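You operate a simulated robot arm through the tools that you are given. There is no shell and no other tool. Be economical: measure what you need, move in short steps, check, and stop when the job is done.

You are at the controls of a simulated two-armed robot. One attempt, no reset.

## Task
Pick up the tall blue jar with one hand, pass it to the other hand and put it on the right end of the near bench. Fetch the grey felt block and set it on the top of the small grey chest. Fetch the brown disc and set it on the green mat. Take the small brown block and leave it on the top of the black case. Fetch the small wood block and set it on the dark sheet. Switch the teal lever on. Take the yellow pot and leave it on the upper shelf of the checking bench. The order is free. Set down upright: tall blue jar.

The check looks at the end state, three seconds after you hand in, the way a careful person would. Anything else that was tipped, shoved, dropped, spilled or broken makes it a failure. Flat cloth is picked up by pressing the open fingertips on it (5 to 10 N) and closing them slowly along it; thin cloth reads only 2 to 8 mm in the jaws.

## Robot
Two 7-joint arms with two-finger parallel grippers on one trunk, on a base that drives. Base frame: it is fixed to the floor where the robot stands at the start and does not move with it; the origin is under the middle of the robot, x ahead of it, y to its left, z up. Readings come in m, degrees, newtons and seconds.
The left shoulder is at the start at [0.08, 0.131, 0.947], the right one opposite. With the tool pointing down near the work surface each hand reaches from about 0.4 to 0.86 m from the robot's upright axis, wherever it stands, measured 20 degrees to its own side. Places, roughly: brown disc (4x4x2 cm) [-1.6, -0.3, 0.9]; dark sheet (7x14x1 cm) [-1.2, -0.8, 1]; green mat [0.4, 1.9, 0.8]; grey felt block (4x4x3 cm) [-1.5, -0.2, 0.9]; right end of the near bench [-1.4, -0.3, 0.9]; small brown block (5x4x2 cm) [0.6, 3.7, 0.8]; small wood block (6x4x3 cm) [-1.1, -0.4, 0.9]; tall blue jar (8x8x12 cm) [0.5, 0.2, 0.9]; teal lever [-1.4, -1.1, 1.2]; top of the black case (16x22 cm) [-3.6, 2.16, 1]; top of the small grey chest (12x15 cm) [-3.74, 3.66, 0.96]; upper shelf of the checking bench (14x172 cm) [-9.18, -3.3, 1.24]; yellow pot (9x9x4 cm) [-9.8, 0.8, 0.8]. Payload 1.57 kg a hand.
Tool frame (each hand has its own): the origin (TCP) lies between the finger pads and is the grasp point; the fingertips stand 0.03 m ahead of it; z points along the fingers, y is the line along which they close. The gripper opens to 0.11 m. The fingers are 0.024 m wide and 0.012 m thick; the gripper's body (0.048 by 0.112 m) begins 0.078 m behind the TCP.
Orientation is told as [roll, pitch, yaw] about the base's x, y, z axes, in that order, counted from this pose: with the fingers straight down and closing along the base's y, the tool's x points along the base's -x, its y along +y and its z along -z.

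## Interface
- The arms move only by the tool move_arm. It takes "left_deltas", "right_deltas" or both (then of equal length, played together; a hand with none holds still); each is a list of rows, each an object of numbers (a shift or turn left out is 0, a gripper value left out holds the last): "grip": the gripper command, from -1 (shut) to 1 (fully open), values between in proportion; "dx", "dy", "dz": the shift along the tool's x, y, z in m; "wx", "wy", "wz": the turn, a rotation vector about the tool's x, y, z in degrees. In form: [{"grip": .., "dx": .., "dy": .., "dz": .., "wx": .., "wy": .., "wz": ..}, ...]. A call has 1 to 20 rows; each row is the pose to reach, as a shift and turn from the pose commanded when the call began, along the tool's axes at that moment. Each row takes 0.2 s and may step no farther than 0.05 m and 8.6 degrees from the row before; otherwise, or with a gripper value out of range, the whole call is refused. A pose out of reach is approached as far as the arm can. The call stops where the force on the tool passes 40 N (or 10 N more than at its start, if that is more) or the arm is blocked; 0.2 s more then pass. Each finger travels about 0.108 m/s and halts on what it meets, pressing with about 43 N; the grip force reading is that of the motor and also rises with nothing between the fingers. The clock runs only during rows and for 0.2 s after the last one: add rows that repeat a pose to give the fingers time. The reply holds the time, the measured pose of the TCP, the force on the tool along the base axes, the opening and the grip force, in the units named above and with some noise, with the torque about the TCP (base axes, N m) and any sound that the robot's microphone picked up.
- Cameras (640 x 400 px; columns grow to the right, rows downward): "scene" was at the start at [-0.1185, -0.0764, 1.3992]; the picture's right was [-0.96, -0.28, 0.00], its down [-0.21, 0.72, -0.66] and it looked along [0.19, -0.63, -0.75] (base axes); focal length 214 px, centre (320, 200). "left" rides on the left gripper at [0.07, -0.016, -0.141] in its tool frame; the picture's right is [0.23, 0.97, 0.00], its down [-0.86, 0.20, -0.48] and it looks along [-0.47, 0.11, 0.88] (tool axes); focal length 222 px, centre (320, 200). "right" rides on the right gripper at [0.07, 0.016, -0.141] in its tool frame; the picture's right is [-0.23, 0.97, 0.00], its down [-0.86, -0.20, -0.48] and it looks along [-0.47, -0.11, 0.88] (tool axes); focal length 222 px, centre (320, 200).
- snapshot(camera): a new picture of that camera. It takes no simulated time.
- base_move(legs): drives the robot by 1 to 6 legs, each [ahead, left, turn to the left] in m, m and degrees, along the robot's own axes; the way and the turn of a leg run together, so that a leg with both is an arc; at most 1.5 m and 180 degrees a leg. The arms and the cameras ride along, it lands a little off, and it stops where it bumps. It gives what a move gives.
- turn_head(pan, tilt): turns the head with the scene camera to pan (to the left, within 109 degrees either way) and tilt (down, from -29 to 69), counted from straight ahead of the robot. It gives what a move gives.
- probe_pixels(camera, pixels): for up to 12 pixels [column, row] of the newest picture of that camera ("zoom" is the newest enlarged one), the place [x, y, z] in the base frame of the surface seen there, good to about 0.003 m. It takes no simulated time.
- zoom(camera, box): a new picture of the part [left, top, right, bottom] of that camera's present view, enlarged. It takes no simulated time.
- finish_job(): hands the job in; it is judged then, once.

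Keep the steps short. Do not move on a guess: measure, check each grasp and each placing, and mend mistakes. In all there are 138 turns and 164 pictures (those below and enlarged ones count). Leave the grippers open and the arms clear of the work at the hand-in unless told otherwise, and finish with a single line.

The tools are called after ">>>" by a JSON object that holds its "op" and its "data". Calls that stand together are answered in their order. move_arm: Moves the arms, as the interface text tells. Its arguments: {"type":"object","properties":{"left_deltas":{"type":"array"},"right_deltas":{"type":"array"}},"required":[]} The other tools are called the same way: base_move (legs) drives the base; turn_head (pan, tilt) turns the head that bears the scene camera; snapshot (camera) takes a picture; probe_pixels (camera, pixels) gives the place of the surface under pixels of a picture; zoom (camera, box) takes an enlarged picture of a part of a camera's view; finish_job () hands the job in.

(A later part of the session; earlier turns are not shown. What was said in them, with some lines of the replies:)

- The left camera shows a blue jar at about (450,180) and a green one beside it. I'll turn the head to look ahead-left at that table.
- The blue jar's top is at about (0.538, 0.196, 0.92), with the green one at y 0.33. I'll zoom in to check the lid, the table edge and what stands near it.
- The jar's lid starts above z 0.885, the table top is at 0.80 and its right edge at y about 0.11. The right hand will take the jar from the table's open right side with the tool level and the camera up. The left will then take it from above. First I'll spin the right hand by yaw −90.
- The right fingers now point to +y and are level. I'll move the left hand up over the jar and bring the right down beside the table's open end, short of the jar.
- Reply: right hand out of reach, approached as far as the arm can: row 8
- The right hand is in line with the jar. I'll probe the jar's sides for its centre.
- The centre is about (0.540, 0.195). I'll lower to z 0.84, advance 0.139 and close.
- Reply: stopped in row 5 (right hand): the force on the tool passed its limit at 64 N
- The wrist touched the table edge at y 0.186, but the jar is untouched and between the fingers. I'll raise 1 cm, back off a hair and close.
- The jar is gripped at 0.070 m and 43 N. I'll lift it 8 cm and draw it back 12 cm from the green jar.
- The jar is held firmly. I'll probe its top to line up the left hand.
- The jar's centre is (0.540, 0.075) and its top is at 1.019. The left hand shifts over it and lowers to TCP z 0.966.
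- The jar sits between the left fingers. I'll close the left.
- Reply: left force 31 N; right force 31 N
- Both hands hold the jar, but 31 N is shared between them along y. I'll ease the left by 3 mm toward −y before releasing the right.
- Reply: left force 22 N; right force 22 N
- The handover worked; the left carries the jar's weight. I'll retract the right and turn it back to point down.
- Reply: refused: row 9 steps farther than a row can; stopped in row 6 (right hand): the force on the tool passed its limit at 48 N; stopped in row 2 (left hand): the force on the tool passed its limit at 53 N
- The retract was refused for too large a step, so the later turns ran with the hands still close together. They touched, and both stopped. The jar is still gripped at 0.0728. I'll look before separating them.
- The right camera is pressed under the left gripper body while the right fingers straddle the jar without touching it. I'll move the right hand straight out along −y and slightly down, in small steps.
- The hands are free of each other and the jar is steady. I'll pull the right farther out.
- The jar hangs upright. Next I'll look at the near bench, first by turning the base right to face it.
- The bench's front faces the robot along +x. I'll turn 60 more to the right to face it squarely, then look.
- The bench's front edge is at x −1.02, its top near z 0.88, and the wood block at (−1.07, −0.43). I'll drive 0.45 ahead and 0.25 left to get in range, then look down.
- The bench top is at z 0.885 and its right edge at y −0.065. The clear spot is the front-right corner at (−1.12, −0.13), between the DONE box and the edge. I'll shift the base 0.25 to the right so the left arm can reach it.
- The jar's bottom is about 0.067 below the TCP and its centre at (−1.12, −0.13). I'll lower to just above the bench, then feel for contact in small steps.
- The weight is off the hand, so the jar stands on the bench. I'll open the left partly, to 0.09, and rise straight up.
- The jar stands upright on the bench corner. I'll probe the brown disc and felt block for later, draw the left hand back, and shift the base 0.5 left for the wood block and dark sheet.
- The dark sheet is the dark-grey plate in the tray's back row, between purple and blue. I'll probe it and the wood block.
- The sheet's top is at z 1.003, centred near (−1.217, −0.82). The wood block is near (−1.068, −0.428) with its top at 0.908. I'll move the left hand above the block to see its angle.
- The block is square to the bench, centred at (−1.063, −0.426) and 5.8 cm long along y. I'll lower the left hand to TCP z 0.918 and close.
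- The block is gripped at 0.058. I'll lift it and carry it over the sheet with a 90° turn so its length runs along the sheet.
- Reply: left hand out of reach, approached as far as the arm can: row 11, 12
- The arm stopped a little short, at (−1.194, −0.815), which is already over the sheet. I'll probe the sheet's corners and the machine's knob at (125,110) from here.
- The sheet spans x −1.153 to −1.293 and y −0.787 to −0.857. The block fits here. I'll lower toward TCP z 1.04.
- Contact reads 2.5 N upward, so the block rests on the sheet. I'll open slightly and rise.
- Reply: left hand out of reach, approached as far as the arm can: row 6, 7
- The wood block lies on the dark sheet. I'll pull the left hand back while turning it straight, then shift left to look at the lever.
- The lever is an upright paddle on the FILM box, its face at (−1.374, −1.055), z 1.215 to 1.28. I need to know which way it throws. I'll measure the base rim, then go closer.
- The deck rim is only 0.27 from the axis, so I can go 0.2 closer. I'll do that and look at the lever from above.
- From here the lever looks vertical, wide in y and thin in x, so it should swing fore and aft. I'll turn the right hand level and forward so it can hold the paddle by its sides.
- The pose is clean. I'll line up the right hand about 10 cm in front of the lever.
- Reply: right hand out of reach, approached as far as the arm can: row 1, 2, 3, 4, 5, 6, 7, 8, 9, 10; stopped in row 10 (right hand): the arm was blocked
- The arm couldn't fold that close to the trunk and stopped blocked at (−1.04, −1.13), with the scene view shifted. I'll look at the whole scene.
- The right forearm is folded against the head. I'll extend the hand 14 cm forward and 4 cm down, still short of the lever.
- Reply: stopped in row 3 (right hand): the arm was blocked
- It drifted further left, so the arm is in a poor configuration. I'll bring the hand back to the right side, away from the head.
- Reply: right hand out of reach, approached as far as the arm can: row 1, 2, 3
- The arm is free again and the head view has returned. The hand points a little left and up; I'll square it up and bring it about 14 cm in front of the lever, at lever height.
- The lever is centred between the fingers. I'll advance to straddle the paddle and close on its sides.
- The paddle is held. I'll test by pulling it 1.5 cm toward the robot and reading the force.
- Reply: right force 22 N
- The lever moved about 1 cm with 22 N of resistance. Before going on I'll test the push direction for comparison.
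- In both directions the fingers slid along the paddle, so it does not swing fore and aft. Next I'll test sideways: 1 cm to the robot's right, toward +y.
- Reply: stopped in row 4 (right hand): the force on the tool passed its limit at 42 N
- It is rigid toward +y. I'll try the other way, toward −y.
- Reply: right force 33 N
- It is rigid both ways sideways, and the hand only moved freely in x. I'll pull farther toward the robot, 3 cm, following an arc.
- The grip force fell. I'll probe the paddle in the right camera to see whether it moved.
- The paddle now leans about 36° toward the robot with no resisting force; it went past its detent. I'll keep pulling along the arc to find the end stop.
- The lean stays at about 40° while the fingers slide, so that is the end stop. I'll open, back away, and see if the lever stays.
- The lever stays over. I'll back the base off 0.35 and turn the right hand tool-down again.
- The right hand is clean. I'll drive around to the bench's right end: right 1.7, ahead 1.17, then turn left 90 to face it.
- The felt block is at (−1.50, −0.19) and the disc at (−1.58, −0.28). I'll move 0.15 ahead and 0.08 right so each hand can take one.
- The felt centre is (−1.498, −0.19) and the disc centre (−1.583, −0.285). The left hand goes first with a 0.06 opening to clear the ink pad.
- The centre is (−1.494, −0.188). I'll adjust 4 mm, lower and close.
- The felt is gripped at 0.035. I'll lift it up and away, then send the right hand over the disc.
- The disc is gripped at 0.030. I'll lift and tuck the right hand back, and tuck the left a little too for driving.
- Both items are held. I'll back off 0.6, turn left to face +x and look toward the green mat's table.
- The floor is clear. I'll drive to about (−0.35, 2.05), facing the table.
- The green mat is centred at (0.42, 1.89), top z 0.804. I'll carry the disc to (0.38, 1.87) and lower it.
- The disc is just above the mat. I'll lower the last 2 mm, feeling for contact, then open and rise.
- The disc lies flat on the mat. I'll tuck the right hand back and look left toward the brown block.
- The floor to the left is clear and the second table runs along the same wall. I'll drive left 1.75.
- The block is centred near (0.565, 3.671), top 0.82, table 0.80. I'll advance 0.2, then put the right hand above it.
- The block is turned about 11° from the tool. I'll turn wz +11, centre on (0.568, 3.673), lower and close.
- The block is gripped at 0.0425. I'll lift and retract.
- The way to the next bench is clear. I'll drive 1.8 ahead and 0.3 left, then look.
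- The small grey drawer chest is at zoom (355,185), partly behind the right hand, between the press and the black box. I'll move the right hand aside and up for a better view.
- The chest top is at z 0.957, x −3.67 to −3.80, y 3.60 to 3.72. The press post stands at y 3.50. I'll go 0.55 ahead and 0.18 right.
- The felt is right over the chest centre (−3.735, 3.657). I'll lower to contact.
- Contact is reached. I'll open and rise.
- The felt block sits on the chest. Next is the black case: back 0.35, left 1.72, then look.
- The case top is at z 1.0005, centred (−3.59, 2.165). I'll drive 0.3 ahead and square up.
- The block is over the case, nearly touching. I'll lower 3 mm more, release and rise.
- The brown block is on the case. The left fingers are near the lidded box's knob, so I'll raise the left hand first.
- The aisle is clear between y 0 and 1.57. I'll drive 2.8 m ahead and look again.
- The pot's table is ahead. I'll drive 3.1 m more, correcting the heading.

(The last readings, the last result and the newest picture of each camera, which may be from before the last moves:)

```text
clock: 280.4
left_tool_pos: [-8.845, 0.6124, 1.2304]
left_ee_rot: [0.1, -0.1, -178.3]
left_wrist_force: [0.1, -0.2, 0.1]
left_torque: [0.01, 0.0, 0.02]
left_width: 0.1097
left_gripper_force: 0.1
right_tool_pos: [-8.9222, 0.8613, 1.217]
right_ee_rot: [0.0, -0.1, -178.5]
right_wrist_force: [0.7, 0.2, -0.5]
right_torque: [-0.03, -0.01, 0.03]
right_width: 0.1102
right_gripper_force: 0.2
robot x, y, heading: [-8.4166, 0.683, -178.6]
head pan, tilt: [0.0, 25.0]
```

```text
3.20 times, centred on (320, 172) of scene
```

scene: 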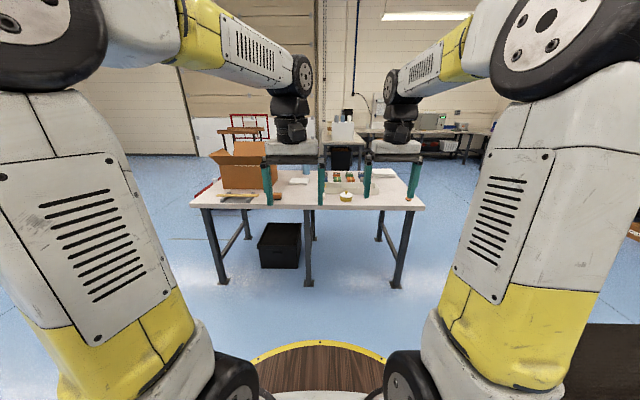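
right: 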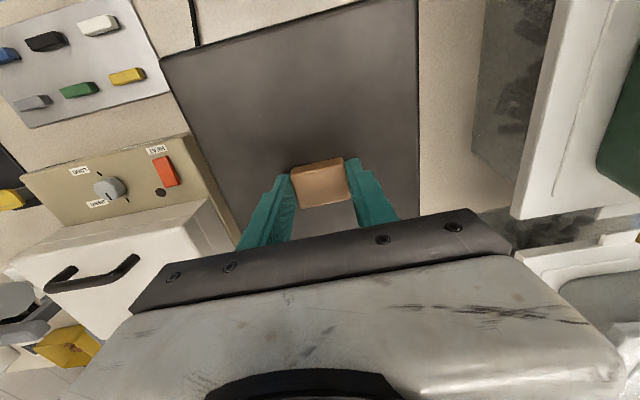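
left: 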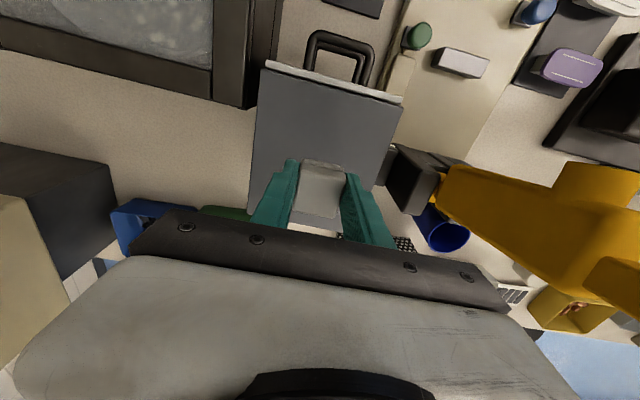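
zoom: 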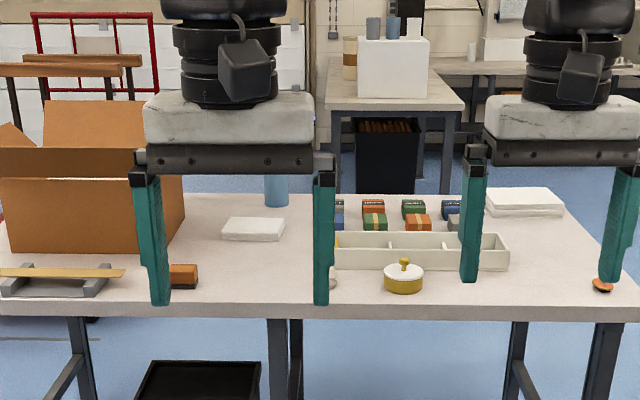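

>>> {"op": "probe_pixels", "data": {"camera": "zoom", "pixels": [[404, 288], [404, 262], [388, 270], [421, 270], [404, 272], [400, 300], [404, 310], [440, 262], [332, 282], [400, 240]]}}

>>> {"op": "zoom", "data": {"camera": "scene", "box": [316, 175, 376, 212]}}

```text
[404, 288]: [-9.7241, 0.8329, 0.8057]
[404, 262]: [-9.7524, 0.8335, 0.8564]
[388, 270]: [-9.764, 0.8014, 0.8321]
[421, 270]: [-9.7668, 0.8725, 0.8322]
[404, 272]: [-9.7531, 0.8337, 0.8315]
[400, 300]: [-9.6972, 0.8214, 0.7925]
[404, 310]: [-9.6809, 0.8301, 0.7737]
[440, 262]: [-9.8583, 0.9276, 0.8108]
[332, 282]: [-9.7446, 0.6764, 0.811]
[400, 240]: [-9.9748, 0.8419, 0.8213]
```

```text
10.67 times, centred on (346, 194) of scene
```

zoom: 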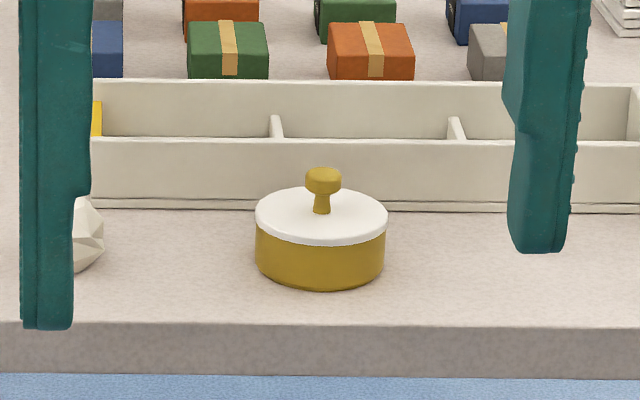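

The lidded pot is centred near (−9.765, 0.835), about 8.6 cm across, lid top at 0.832 and knob at 0.86, on a table at z 0.793. I'll drive 0.65 ahead, squaring the heading.

>>> {"op": "base_move", "data": {"legs": [[0.65, -0.02, -1.4]]}}

>>> {"op": "turn_head", "data": {"pan": -8, "tilt": 40}}

>>> {"op": "snapshot", "data": {"camera": "scene"}}

>>> {"op": "snapshot", "data": {"camera": "right"}}

```text
clock: 284.1
left_tool_pos: [-9.5106, 0.634, 1.2297]
left_ee_rot: [0.0, -0.1, -179.8]
left_wrist_force: [-1.0, 0.7, 0.5]
left_torque: [0.0, -0.02, -0.01]
left_width: 0.1102
left_gripper_force: 0.0
right_tool_pos: [-9.5839, 0.8851, 1.2162]
right_ee_rot: [-0.1, 0.0, -180.0]
right_wrist_force: [-0.2, 0.5, 0.3]
right_torque: [-0.01, 0.0, -0.01]
right_width: 0.1098
right_gripper_force: 0.1
robot x, y, heading: [-9.0904, 0.6912, 180.0]
head pan, tilt: [0.0, 25.0]
```

```text
clock: 284.9
left_tool_pos: [-9.5107, 0.6346, 1.2307]
left_ee_rot: [0.0, -0.1, -179.8]
left_wrist_force: [-0.2, -0.4, 0.4]
left_torque: [0.01, 0.01, -0.01]
left_width: 0.11
left_gripper_force: 0.2
right_tool_pos: [-9.5832, 0.885, 1.2164]
right_ee_rot: [0.0, 0.0, -179.9]
right_wrist_force: [0.0, -0.1, 0.4]
right_torque: [0.03, 0.02, 0.0]
right_width: 0.1098
right_gripper_force: 0.1
robot x, y, heading: [-9.0878, 0.6977, 180.2]
head pan, tilt: [-8.0, 40.0]
```

```text
49 pictures are left
```

scene: 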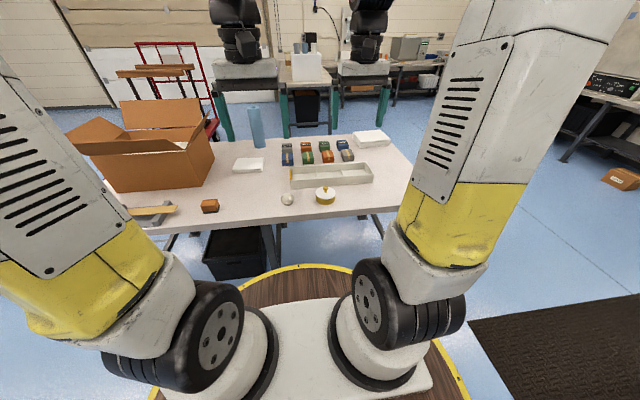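

```text
48 pictures are left
```

right: 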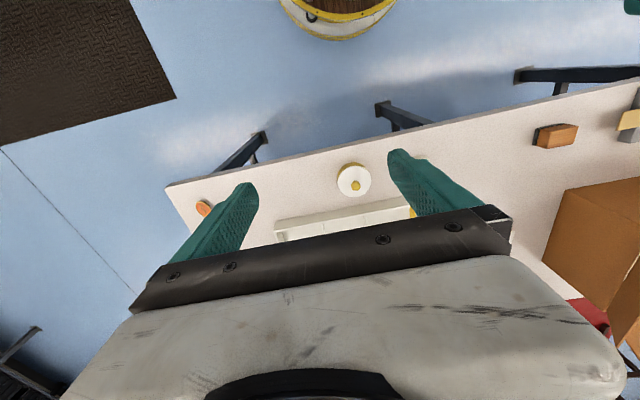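

I'll bring the right hand above the pot at z 0.98 and measure it.

>>> {"op": "move_arm", "data": {"right_deltas": [{"dx": -0.04, "dy": 0.01}, {"dx": -0.08, "dy": 0.02}, {"dx": -0.12, "dy": 0.035}, {"dx": -0.16, "dy": 0.05}, {"dx": -0.182, "dy": 0.05, "dz": 0.03}, {"dx": -0.182, "dy": 0.05, "dz": 0.075}, {"dx": -0.182, "dy": 0.05, "dz": 0.12}, {"dx": -0.182, "dy": 0.05, "dz": 0.165}, {"dx": -0.182, "dy": 0.05, "dz": 0.21}, {"dx": -0.182, "dy": 0.05, "dz": 0.235}]}}

>>> {"op": "zoom", "data": {"camera": "right", "box": [240, 80, 400, 220]}}

```text
clock: 287.1
left_tool_pos: [-9.5115, 0.6344, 1.2303]
left_ee_rot: [0.0, -0.1, -179.7]
left_wrist_force: [-0.5, -0.2, 0.4]
left_torque: [0.01, 0.05, -0.02]
left_width: 0.1101
left_gripper_force: 0.0
right_tool_pos: [-9.7648, 0.8331, 0.9829]
right_ee_rot: [0.0, -0.2, -179.9]
right_wrist_force: [0.1, -0.1, 0.1]
right_torque: [0.0, -0.02, 0.01]
right_width: 0.1101
right_gripper_force: 0.0
robot x, y, heading: [-9.0833, 0.6969, 179.8]
head pan, tilt: [-8.0, 40.0]
```

```text
2.86 times, centred on (320, 150) of right
```

zoom: 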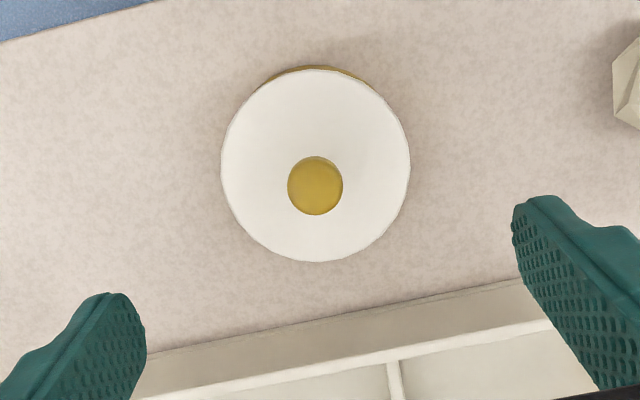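

>>> {"op": "probe_pixels", "data": {"camera": "zoom", "pixels": [[227, 160], [405, 160], [315, 75], [315, 255], [316, 185], [270, 240], [150, 200], [380, 240], [300, 345]]}}

```text
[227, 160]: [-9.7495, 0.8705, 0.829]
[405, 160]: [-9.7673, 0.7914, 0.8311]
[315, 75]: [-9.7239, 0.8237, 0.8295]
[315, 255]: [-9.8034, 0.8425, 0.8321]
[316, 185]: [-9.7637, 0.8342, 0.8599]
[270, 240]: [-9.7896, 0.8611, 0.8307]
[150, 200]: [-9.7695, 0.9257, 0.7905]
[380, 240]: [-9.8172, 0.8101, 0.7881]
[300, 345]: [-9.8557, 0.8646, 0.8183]
```

The pot centre is (−9.764, 0.832), 8.3 cm across. I'll lower so the tips are 5 mm above the table and close.

>>> {"op": "move_arm", "data": {"right_deltas": [{"dz": 0.04}, {"dz": 0.08}, {"dz": 0.12}, {"dz": 0.145}, {"dz": 0.157}, {"dz": 0.157, "grip": 0.8}, {"dz": 0.157, "grip": 0.65}, {"dz": 0.157, "grip": 0.5}, {"dz": 0.157, "grip": 0.35}, {"dz": 0.157, "grip": 0.3}]}}

>>> {"op": "snapshot", "data": {"camera": "right"}}

```text
clock: 289.3
left_tool_pos: [-9.5105, 0.635, 1.2301]
left_ee_rot: [0.1, -0.1, -179.8]
left_wrist_force: [0.1, 0.1, 0.4]
left_torque: [0.0, -0.03, -0.02]
left_width: 0.1098
left_gripper_force: 0.0
right_tool_pos: [-9.7671, 0.8344, 0.8251]
right_ee_rot: [0.0, -0.1, -180.0]
right_wrist_force: [0.2, 1.2, -0.5]
right_torque: [0.03, 0.05, -0.01]
right_width: 0.0855
right_gripper_force: 42.8
robot x, y, heading: [-9.086, 0.6935, 180.1]
head pan, tilt: [-8.0, 40.0]
heard: snap
```

```text
46 pictures are left
```

right: 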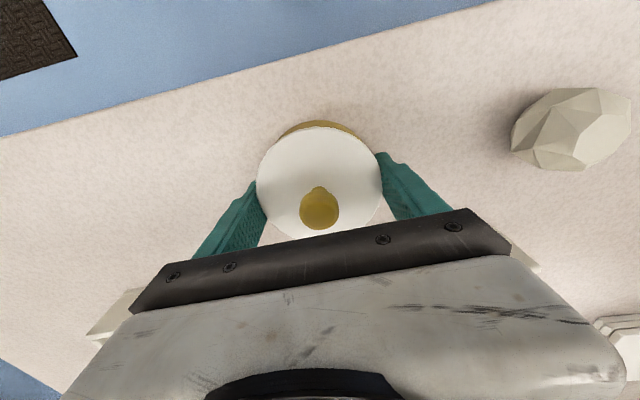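

I heard a "snap" on closing. I'll look closely at the pot before moving.

>>> {"op": "zoom", "data": {"camera": "right", "box": [240, 100, 400, 250]}}

>>> {"op": "zoom", "data": {"camera": "scene", "box": [290, 150, 370, 220]}}

```text
2.67 times, centred on (320, 175) of right
```

zoom: 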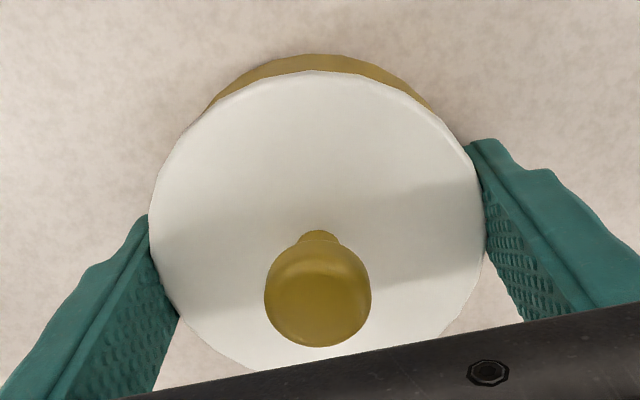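

```text
5.71 times, centred on (330, 185) of scene
```

zoom: 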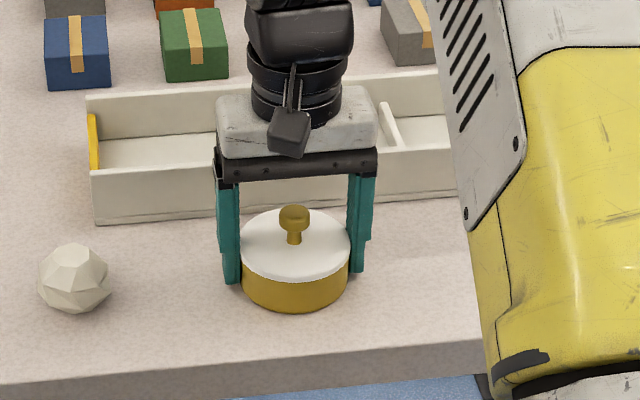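

The pot and lid look intact and the width reads 0.0855. I'll lift slowly and check the lid.

>>> {"op": "move_arm", "data": {"right_deltas": [{"dz": -0.005}, {"dz": -0.015}, {"dz": -0.03}, {"dz": -0.05}, {"dz": -0.07}]}}

>>> {"op": "zoom", "data": {"camera": "scene", "box": [290, 130, 370, 210]}}

```text
clock: 290.5
left_tool_pos: [-9.5112, 0.6357, 1.2299]
left_ee_rot: [0.1, -0.2, -179.7]
left_wrist_force: [-1.0, -0.1, 0.0]
left_torque: [-0.01, -0.02, 0.01]
left_width: 0.1098
left_gripper_force: 0.0
right_tool_pos: [-9.7652, 0.8339, 0.895]
right_ee_rot: [0.1, 0.0, -179.9]
right_wrist_force: [-0.5, 0.8, -3.4]
right_torque: [0.02, -0.04, 0.04]
right_width: 0.0857
right_gripper_force: 43.2
robot x, y, heading: [-9.0861, 0.6974, 179.7]
head pan, tilt: [-8.0, 40.0]
```

```text
5.00 times, centred on (330, 170) of scene
```

zoom: 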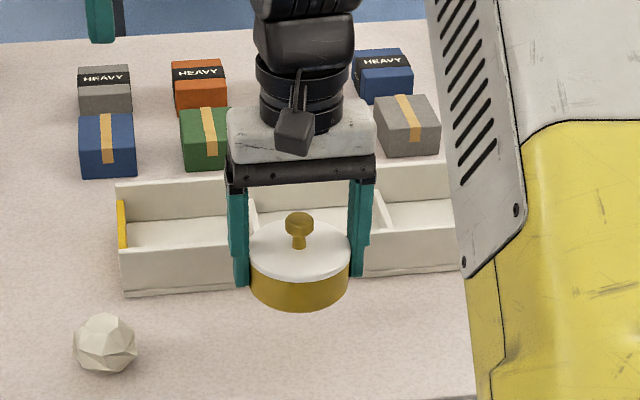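

The pot lifts cleanly with its lid. I'll raise it to carry height, draw it in, back off and turn left to look for the checking bench.

>>> {"op": "move_arm", "data": {"right_deltas": [{"dz": -0.04}, {"dz": -0.08}, {"dz": -0.12}, {"dz": -0.16}, {"dz": -0.2}, {"dz": -0.24}, {"dz": -0.28}, {"dz": -0.3, "dx": 0.03}, {"dz": -0.31, "dx": 0.07}, {"dz": -0.31, "dx": 0.11}, {"dz": -0.31, "dx": 0.15}, {"dz": -0.31, "dx": 0.19}, {"dz": -0.31, "dx": 0.22, "dy": -0.02}]}}

>>> {"op": "base_move", "data": {"legs": [[-0.55, 0, 0], [0, 0, 90]]}}

>>> {"op": "turn_head", "data": {"pan": -8, "tilt": 14}}

>>> {"op": "snapshot", "data": {"camera": "scene"}}

```text
clock: 293.3
left_tool_pos: [-9.5108, 0.6346, 1.2306]
left_ee_rot: [0.0, -0.1, -179.8]
left_wrist_force: [-0.1, -1.4, 0.0]
left_torque: [0.0, -0.05, -0.01]
left_width: 0.1098
left_gripper_force: 0.0
right_tool_pos: [-9.5458, 0.8544, 1.2062]
right_ee_rot: [-0.1, 0.0, -179.8]
right_wrist_force: [-1.5, -0.2, -3.6]
right_torque: [-0.01, -0.02, 0.02]
right_width: 0.0856
right_gripper_force: 42.9
robot x, y, heading: [-9.0823, 0.6935, -180.1]
head pan, tilt: [-8.0, 40.0]
```

```text
clock: 300.3
left_tool_pos: [-8.4561, 0.2741, 1.229]
left_ee_rot: [0.1, -0.1, -88.7]
left_wrist_force: [-0.2, 0.3, -0.6]
left_torque: [0.0, -0.02, -0.02]
left_width: 0.11
left_gripper_force: 0.0
right_tool_pos: [-8.6742, 0.2348, 1.2072]
right_ee_rot: [0.0, -0.2, -89.0]
right_wrist_force: [-0.3, -0.5, -3.7]
right_torque: [-0.01, 0.01, 0.0]
right_width: 0.0854
right_gripper_force: 42.6
robot x, y, heading: [-8.5266, 0.6979, -89.0]
head pan, tilt: [-8.0, 40.0]
```

```text
clock: 301.2
left_tool_pos: [-8.4556, 0.2738, 1.2302]
left_ee_rot: [0.1, -0.1, -88.7]
left_wrist_force: [-0.5, 0.1, 0.6]
left_torque: [0.01, -0.04, 0.0]
left_width: 0.1099
left_gripper_force: 0.1
right_tool_pos: [-8.6746, 0.2344, 1.2075]
right_ee_rot: [0.0, -0.1, -89.0]
right_wrist_force: [-0.5, -0.2, -3.3]
right_torque: [0.01, -0.04, 0.01]
right_width: 0.0852
right_gripper_force: 43.0
robot x, y, heading: [-8.5236, 0.6984, -88.8]
head pan, tilt: [-8.0, 14.0]
```

```text
42 pictures are left
```

scene: 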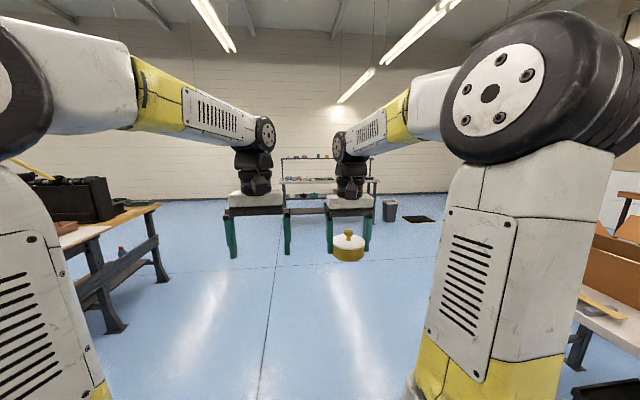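

The checking bench with its shelf is ahead near the far wall and the floor is clear. I'll drive 2.5 m ahead with a shift of 0.45 to the right.

>>> {"op": "base_move", "data": {"legs": [[1.3, 0, -1.2], [0.7, -0.45, 0], [0.4, 0, 0]]}}

>>> {"op": "turn_head", "data": {"pan": 0, "tilt": 18}}

>>> {"op": "snapshot", "data": {"camera": "scene"}}

>>> {"op": "zoom", "data": {"camera": "scene", "box": [180, 110, 460, 285]}}

```text
clock: 313.9
left_tool_pos: [-8.9019, -2.1269, 1.2305]
left_ee_rot: [0.2, -0.1, -89.1]
left_wrist_force: [-0.5, 0.8, -0.2]
left_torque: [-0.01, 0.02, 0.02]
left_width: 0.1098
left_gripper_force: 0.1
right_tool_pos: [-9.1207, -2.1642, 1.2067]
right_ee_rot: [0.0, -0.1, -89.3]
right_wrist_force: [0.4, -0.2, -4.1]
right_torque: [-0.03, -0.01, 0.02]
right_width: 0.0852
right_gripper_force: 43.0
robot x, y, heading: [-8.9646, -1.7024, -89.4]
head pan, tilt: [-8.0, 14.0]
```

```text
clock: 314.6
left_tool_pos: [-8.9016, -2.1272, 1.2297]
left_ee_rot: [0.1, -0.1, -89.1]
left_wrist_force: [-0.1, -0.1, 0.7]
left_torque: [-0.02, -0.02, -0.01]
left_width: 0.1098
left_gripper_force: 0.1
right_tool_pos: [-9.1211, -2.1647, 1.2068]
right_ee_rot: [0.0, 0.0, -89.3]
right_wrist_force: [-0.2, 0.0, -3.2]
right_torque: [-0.01, -0.02, 0.04]
right_width: 0.0852
right_gripper_force: 42.7
robot x, y, heading: [-8.9652, -1.6997, -89.6]
head pan, tilt: [0.0, 18.0]
```

```text
41 pictures are left
```

scene: 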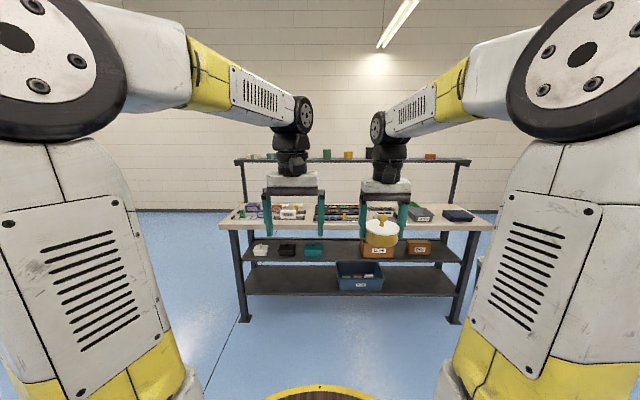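

```text
2.29 times, centred on (320, 198) of scene
```

zoom: 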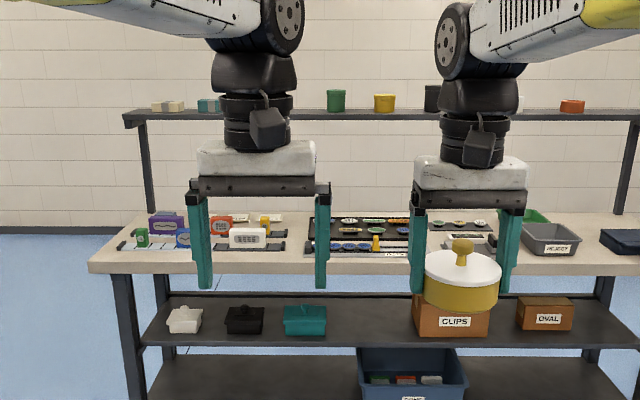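

>>> {"op": "probe_pixels", "data": {"camera": "zoom", "pixels": [[400, 268], [400, 258], [300, 116], [180, 118], [335, 95], [384, 98], [545, 116], [572, 105], [205, 103], [165, 105], [610, 118], [360, 113]]}}

>>> {"op": "zoom", "data": {"camera": "scene", "box": [310, 135, 470, 180]}}

```text
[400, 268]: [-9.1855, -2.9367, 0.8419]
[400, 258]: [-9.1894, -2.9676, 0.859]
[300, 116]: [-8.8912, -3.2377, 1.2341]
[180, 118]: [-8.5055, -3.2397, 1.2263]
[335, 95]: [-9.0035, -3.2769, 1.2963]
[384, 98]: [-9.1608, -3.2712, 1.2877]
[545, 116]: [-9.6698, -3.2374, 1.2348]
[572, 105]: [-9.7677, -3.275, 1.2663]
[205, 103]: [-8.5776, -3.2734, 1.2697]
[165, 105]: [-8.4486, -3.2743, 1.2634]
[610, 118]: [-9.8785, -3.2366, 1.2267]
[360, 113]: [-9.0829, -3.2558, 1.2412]
```

```text
4.00 times, centred on (390, 158) of scene
```

zoom: 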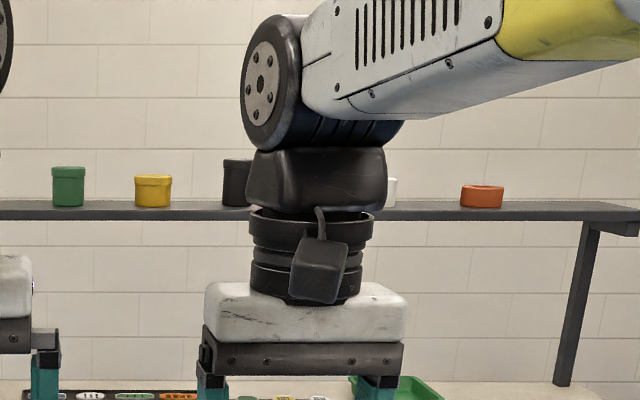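

The shelf top is at z 1.24, y −3.237 to −3.377, and the table front at y −2.93. A gap seems free around x −8.81, left of the green cup, but the left arm hides it. I'll move the left hand aside, raise the pot, then look.

>>> {"op": "move_arm", "data": {"left_deltas": [{"dy": 0.04}, {"dy": 0.08}, {"dy": 0.12}, {"dy": 0.16}, {"dy": 0.2}, {"dy": 0.24}], "right_deltas": [{"dz": -0.02}, {"dz": -0.04}, {"dz": -0.06}, {"dz": -0.08}, {"dz": -0.1}, {"dz": -0.12}]}}

>>> {"op": "zoom", "data": {"camera": "scene", "box": [220, 125, 380, 225]}}

```text
clock: 316.0
left_tool_pos: [-8.6602, -2.1228, 1.2295]
left_ee_rot: [0.1, -0.1, -89.2]
left_wrist_force: [-0.5, 0.5, 0.1]
left_torque: [0.0, -0.02, -0.02]
left_width: 0.11
left_gripper_force: 0.0
right_tool_pos: [-9.1209, -2.166, 1.3283]
right_ee_rot: [0.1, -0.1, -89.4]
right_wrist_force: [0.3, 0.9, -2.8]
right_torque: [-0.01, -0.01, -0.01]
right_width: 0.0854
right_gripper_force: 42.8
robot x, y, heading: [-8.9633, -1.7037, -89.4]
head pan, tilt: [0.0, 18.0]
```

```text
4.00 times, centred on (300, 175) of scene
```

zoom: 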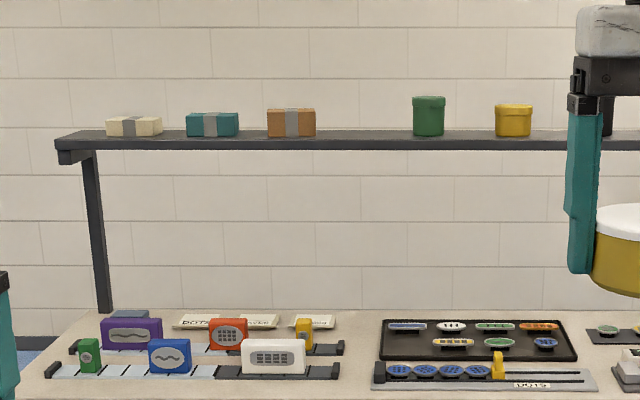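

>>> {"op": "probe_pixels", "data": {"camera": "zoom", "pixels": [[312, 122], [415, 118], [443, 118], [270, 122], [365, 133], [365, 138], [290, 108], [428, 98]]}}

```text
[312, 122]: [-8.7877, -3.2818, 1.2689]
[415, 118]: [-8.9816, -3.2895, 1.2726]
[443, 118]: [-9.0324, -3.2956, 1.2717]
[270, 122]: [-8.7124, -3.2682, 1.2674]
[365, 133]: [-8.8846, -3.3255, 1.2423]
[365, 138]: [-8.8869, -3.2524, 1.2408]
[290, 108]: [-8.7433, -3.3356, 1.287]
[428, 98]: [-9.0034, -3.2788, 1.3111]
```

The gap runs from x −8.79 to −8.98 and its centre is −8.885, enough for the pot and fingers. I'll drive 0.92 ahead and 0.2 left.

>>> {"op": "base_move", "data": {"legs": [[0.5, 0.2, -0.5], [0.4, 0, 0]]}}

>>> {"op": "snapshot", "data": {"camera": "scene"}}

```text
clock: 321.2
left_tool_pos: [-8.4549, -3.0249, 1.2294]
left_ee_rot: [0.0, -0.1, -89.1]
left_wrist_force: [0.2, -0.2, 0.5]
left_torque: [-0.04, -0.01, 0.02]
left_width: 0.11
left_gripper_force: 0.1
right_tool_pos: [-8.9151, -3.0679, 1.3285]
right_ee_rot: [0.1, -0.2, -89.3]
right_wrist_force: [0.3, 0.0, -3.5]
right_torque: [-0.02, 0.02, -0.04]
right_width: 0.0852
right_gripper_force: 43.2
robot x, y, heading: [-8.7632, -2.6067, -89.5]
head pan, tilt: [0.0, 18.0]
```

```text
37 pictures are left
```

scene: 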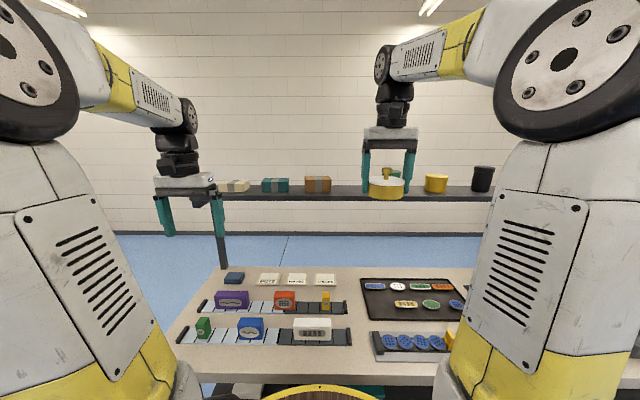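

I'll shift the pot into line with the gap and extend over the shelf at z 1.33.

>>> {"op": "move_arm", "data": {"right_deltas": [{"dy": 0.015}, {"dy": 0.03}, {"dy": 0.03, "dx": -0.04}, {"dy": 0.03, "dx": -0.08}, {"dy": 0.03, "dx": -0.12}, {"dy": 0.03, "dx": -0.16}]}}

>>> {"op": "snapshot", "data": {"camera": "right"}}

>>> {"op": "zoom", "data": {"camera": "scene", "box": [280, 110, 460, 220]}}

```text
clock: 322.6
left_tool_pos: [-8.4541, -3.0263, 1.23]
left_ee_rot: [0.1, -0.1, -89.1]
left_wrist_force: [-0.2, 0.4, -0.2]
left_torque: [-0.06, -0.03, -0.02]
left_width: 0.11
left_gripper_force: 0.0
right_tool_pos: [-8.8822, -3.2255, 1.3287]
right_ee_rot: [-0.1, 0.0, -89.3]
right_wrist_force: [-0.3, 1.0, -2.6]
right_torque: [-0.05, -0.02, 0.0]
right_width: 0.0852
right_gripper_force: 42.7
robot x, y, heading: [-8.7598, -2.603, -89.3]
head pan, tilt: [0.0, 18.0]
```

```text
36 pictures are left
```

right: 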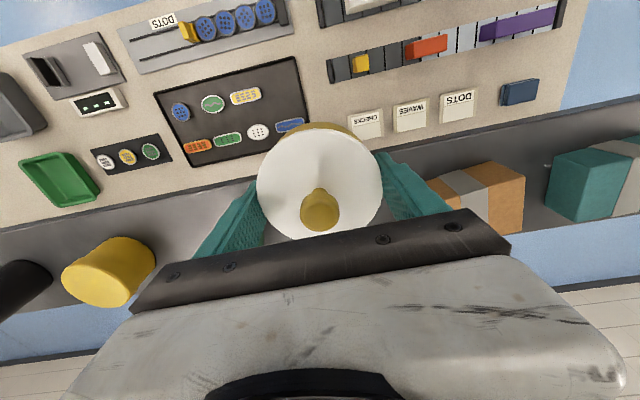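

```text
3.56 times, centred on (370, 165) of scene
```

zoom: 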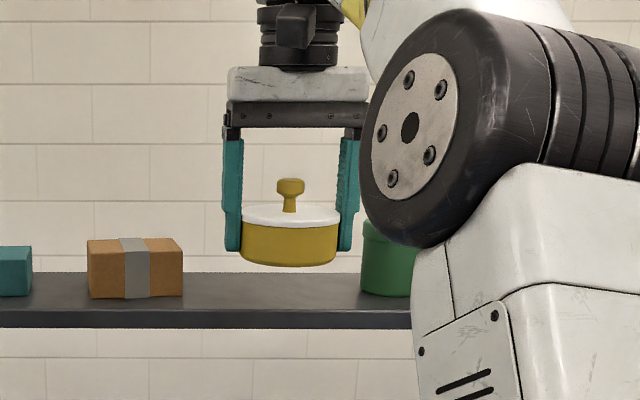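

The spacing is good. I'll extend the last 7.7 cm.

>>> {"op": "move_arm", "data": {"right_deltas": [{"dx": -0.03, "dy": -0.002}, {"dx": -0.06, "dy": -0.002}, {"dx": -0.078, "dy": -0.002}]}}

>>> {"op": "snapshot", "data": {"camera": "right"}}

```text
clock: 323.4
left_tool_pos: [-8.4548, -3.0275, 1.2288]
left_ee_rot: [0.1, 0.1, -89.2]
left_wrist_force: [0.1, -1.0, -0.6]
left_torque: [0.06, 0.02, -0.02]
left_width: 0.11
left_gripper_force: 0.1
right_tool_pos: [-8.8868, -3.2861, 1.2884]
right_ee_rot: [-0.1, 0.0, -89.2]
right_wrist_force: [-0.9, -0.3, -2.4]
right_torque: [0.03, 0.02, 0.02]
right_width: 0.0853
right_gripper_force: 43.5
right hand out of reach, approached as far as the arm can: row 1, 2, 3
robot x, y, heading: [-8.7636, -2.6061, -89.2]
head pan, tilt: [0.0, 18.0]
```

```text
34 pictures are left
```

right: 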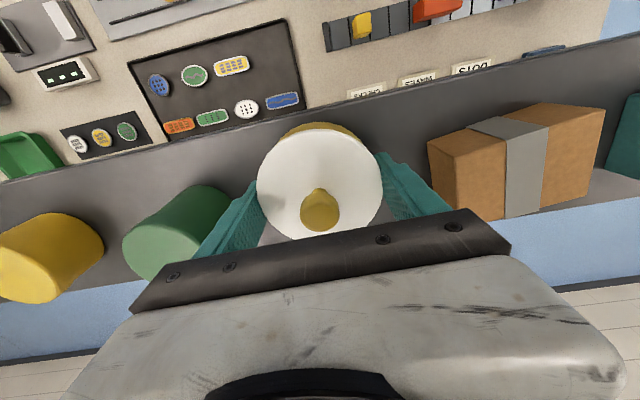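

The arm is at its reach limit: (−8.887, −3.286), pot bottom 1.2 cm above the shelf and inside it. I'll ease the base 2 cm forward for a safer margin.

>>> {"op": "base_move", "data": {"legs": [[0.02, 0, 0]]}}

```text
clock: 324.2
left_tool_pos: [-8.4547, -3.0444, 1.229]
left_ee_rot: [0.0, -0.2, -89.1]
left_wrist_force: [-0.5, 0.2, 0.0]
left_torque: [-0.02, 0.01, 0.02]
left_width: 0.11
left_gripper_force: 0.1
right_tool_pos: [-8.886, -3.3036, 1.2914]
right_ee_rot: [0.0, 0.0, -89.3]
right_wrist_force: [0.3, -0.4, -3.5]
right_torque: [-0.02, 0.01, -0.03]
right_width: 0.0854
right_gripper_force: 42.8
robot x, y, heading: [-8.762, -2.6251, -89.7]
head pan, tilt: [0.0, 18.0]
```

>>> {"op": "move_arm", "data": {"right_deltas": [{"dz": 0.005}, {"dz": 0.01}]}}

```text
clock: 324.8
left_tool_pos: [-8.4544, -3.0448, 1.2286]
left_ee_rot: [0.0, -0.1, -89.0]
left_wrist_force: [-0.7, -0.3, 0.3]
left_torque: [0.01, 0.0, 0.01]
left_width: 0.1099
left_gripper_force: 0.1
right_tool_pos: [-8.886, -3.3036, 1.2812]
right_ee_rot: [0.1, -0.2, -89.3]
right_wrist_force: [0.1, 0.6, -3.3]
right_torque: [-0.01, 0.03, 0.0]
right_width: 0.0852
right_gripper_force: 42.5
robot x, y, heading: [-8.7596, -2.6224, -89.6]
head pan, tilt: [0.0, 18.0]
```

The motion is exact; 5 mm remain. I'll lower in 1–2 mm steps to contact.

>>> {"op": "move_arm", "data": {"right_deltas": [{"dz": 0.002}, {"dz": 0.004}, {"dz": 0.005}, {"dz": 0.006}, {"dz": 0.006}]}}

>>> {"op": "zoom", "data": {"camera": "scene", "box": [280, 110, 460, 220]}}

```text
clock: 326.0
left_tool_pos: [-8.4538, -3.0451, 1.2288]
left_ee_rot: [-0.1, -0.2, -89.0]
left_wrist_force: [0.3, -0.5, -0.1]
left_torque: [0.01, -0.01, 0.02]
left_width: 0.1099
left_gripper_force: 0.0
right_tool_pos: [-8.8867, -3.303, 1.2762]
right_ee_rot: [0.0, 0.0, -89.3]
right_wrist_force: [-0.9, -0.5, -3.1]
right_torque: [-0.01, 0.01, 0.02]
right_width: 0.0855
right_gripper_force: 43.3
robot x, y, heading: [-8.7601, -2.6257, -89.3]
head pan, tilt: [0.0, 18.0]
```

```text
3.56 times, centred on (370, 165) of scene
```

zoom: 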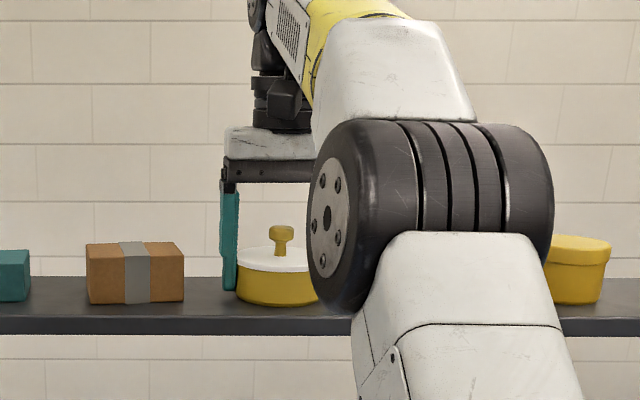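

The weight is still on the hand, so I'll go lower by millimetres.

>>> {"op": "move_arm", "data": {"right_deltas": [{"dz": 0.001}, {"dz": 0.002}, {"dz": 0.002}]}}

```text
clock: 326.8
left_tool_pos: [-8.4527, -3.0451, 1.2298]
left_ee_rot: [0.0, -0.1, -89.0]
left_wrist_force: [-0.5, 0.4, -0.2]
left_torque: [0.01, 0.04, 0.02]
left_width: 0.1101
left_gripper_force: 0.0
right_tool_pos: [-8.8861, -3.3036, 1.274]
right_ee_rot: [-0.1, -0.3, -89.3]
right_wrist_force: [-1.3, -1.9, 14.2]
right_torque: [-0.07, 0.03, -0.14]
right_width: 0.0854
right_gripper_force: 42.5
robot x, y, heading: [-8.7606, -2.6225, -89.4]
head pan, tilt: [0.0, 18.0]
```

Contact is firm at 14 N. I'll ease up 1 mm, open to 0.097 and rise straight up.

>>> {"op": "move_arm", "data": {"right_deltas": [{"dz": -0.001}, {"dz": -0.001, "grip": 0.6}, {"dz": -0.001, "grip": 0.7}, {"dz": -0.001, "grip": 0.78}, {"dz": -0.001, "grip": 0.78}]}}

>>> {"op": "snapshot", "data": {"camera": "right"}}

```text
clock: 328.0
left_tool_pos: [-8.4538, -3.0446, 1.2282]
left_ee_rot: [-0.1, -0.2, -89.0]
left_wrist_force: [-0.8, -0.4, -0.3]
left_torque: [0.01, -0.04, 0.0]
left_width: 0.1102
left_gripper_force: 0.1
right_tool_pos: [-8.8864, -3.3033, 1.2747]
right_ee_rot: [0.1, -0.1, -89.3]
right_wrist_force: [0.0, 1.3, -0.7]
right_torque: [0.03, 0.0, -0.01]
right_width: 0.098
right_gripper_force: 0.0
robot x, y, heading: [-8.7585, -2.6234, -89.2]
head pan, tilt: [0.0, 18.0]
heard: snap
```

```text
32 pictures are left
```

right: 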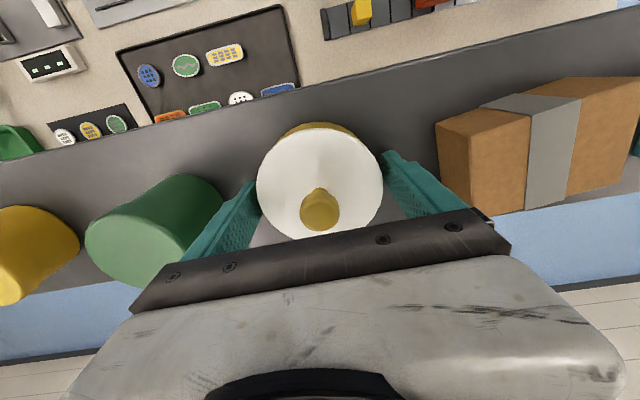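

The snap sounded again on release, so it goes with the grip itself. The pot stands between the open fingers. I'll rise, easing back within reach.

>>> {"op": "move_arm", "data": {"right_deltas": [{"dz": -0.015}, {"dz": -0.03, "dx": 0.01}, {"dz": -0.045, "dx": 0.025}, {"dz": -0.06, "dx": 0.045}, {"dz": -0.075, "dx": 0.07}, {"dz": -0.09, "dx": 0.1}, {"dz": -0.1, "dx": 0.14}, {"dz": -0.1, "dx": 0.18}, {"dz": -0.1, "dx": 0.22}]}}

>>> {"op": "zoom", "data": {"camera": "scene", "box": [250, 110, 450, 235]}}

```text
clock: 330.0
left_tool_pos: [-8.4543, -3.044, 1.23]
left_ee_rot: [-0.1, 0.0, -89.2]
left_wrist_force: [-0.4, -0.8, -0.3]
left_torque: [0.04, -0.01, 0.0]
left_width: 0.1101
left_gripper_force: 0.1
right_tool_pos: [-8.8923, -3.0828, 1.372]
right_ee_rot: [0.0, -0.1, -89.4]
right_wrist_force: [0.8, 0.0, -0.5]
right_torque: [0.03, 0.0, -0.03]
right_width: 0.0979
right_gripper_force: 0.1
robot x, y, heading: [-8.761, -2.622, -89.4]
head pan, tilt: [0.0, 18.0]
```

```text
3.20 times, centred on (350, 172) of scene
```

zoom: 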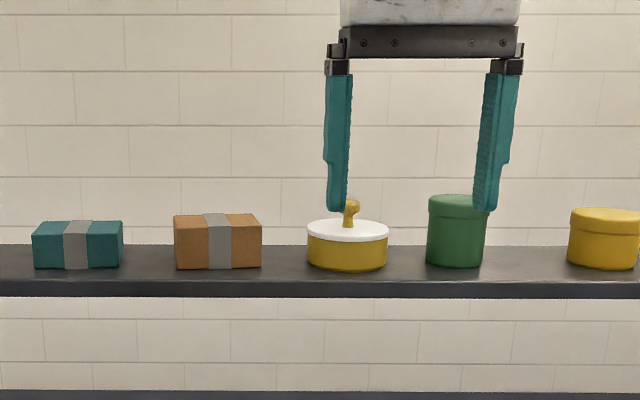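

The pot stands level on the upper shelf with its lid on and its neighbours untouched. I'll open the right gripper fully and back the base away.

>>> {"op": "base_move", "data": {"legs": [[-0.4, 0, 0]]}}

>>> {"op": "move_arm", "data": {"right_deltas": [{"grip": 1}, {"grip": 1}]}}

>>> {"op": "zoom", "data": {"camera": "scene", "box": [240, 120, 440, 245]}}

```text
clock: 332.5
left_tool_pos: [-8.4593, -2.6408, 1.2288]
left_ee_rot: [0.1, 0.0, -89.0]
left_wrist_force: [0.3, 0.2, 0.5]
left_torque: [0.03, 0.04, 0.0]
left_width: 0.1098
left_gripper_force: 0.0
right_tool_pos: [-8.8969, -2.6786, 1.3727]
right_ee_rot: [0.0, -0.1, -89.2]
right_wrist_force: [0.3, -0.8, -0.3]
right_torque: [0.04, -0.02, -0.01]
right_width: 0.0979
right_gripper_force: 0.1
robot x, y, heading: [-8.7638, -2.2193, -89.3]
head pan, tilt: [0.0, 18.0]
```

```text
clock: 333.1
left_tool_pos: [-8.458, -2.6403, 1.229]
left_ee_rot: [0.0, 0.0, -89.0]
left_wrist_force: [0.3, -0.1, 0.6]
left_torque: [-0.03, 0.06, -0.02]
left_width: 0.1103
left_gripper_force: 0.0
right_tool_pos: [-8.8981, -2.678, 1.3724]
right_ee_rot: [0.1, -0.1, -89.2]
right_wrist_force: [-0.3, 0.0, 0.3]
right_torque: [0.01, -0.01, 0.01]
right_width: 0.1099
right_gripper_force: 0.0
robot x, y, heading: [-8.7606, -2.2218, -89.4]
head pan, tilt: [0.0, 18.0]
```

```text
3.20 times, centred on (340, 182) of scene
```

zoom: 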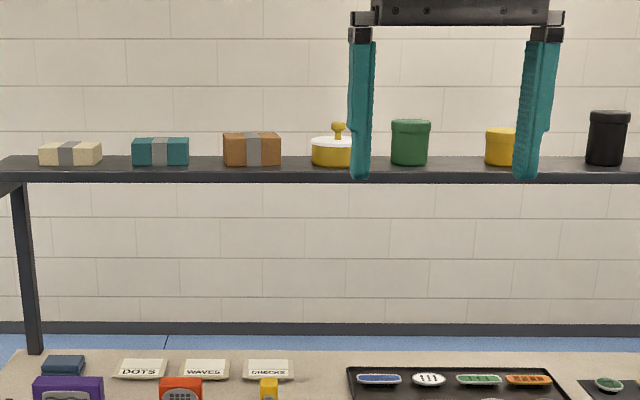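

Everything is placed, the grippers are open and the arms are clear. I'm handing the job in.

>>> {"op": "finish_job", "data": {}}

```text
The job is handed in.
```

All seven jobs were carried out and handed in, with two doubts: the lever has no on/off mark (I pulled it over to its other stop, where it stayed), and the pot gave an unexplained "snap" on gripping and on release but looks intact.
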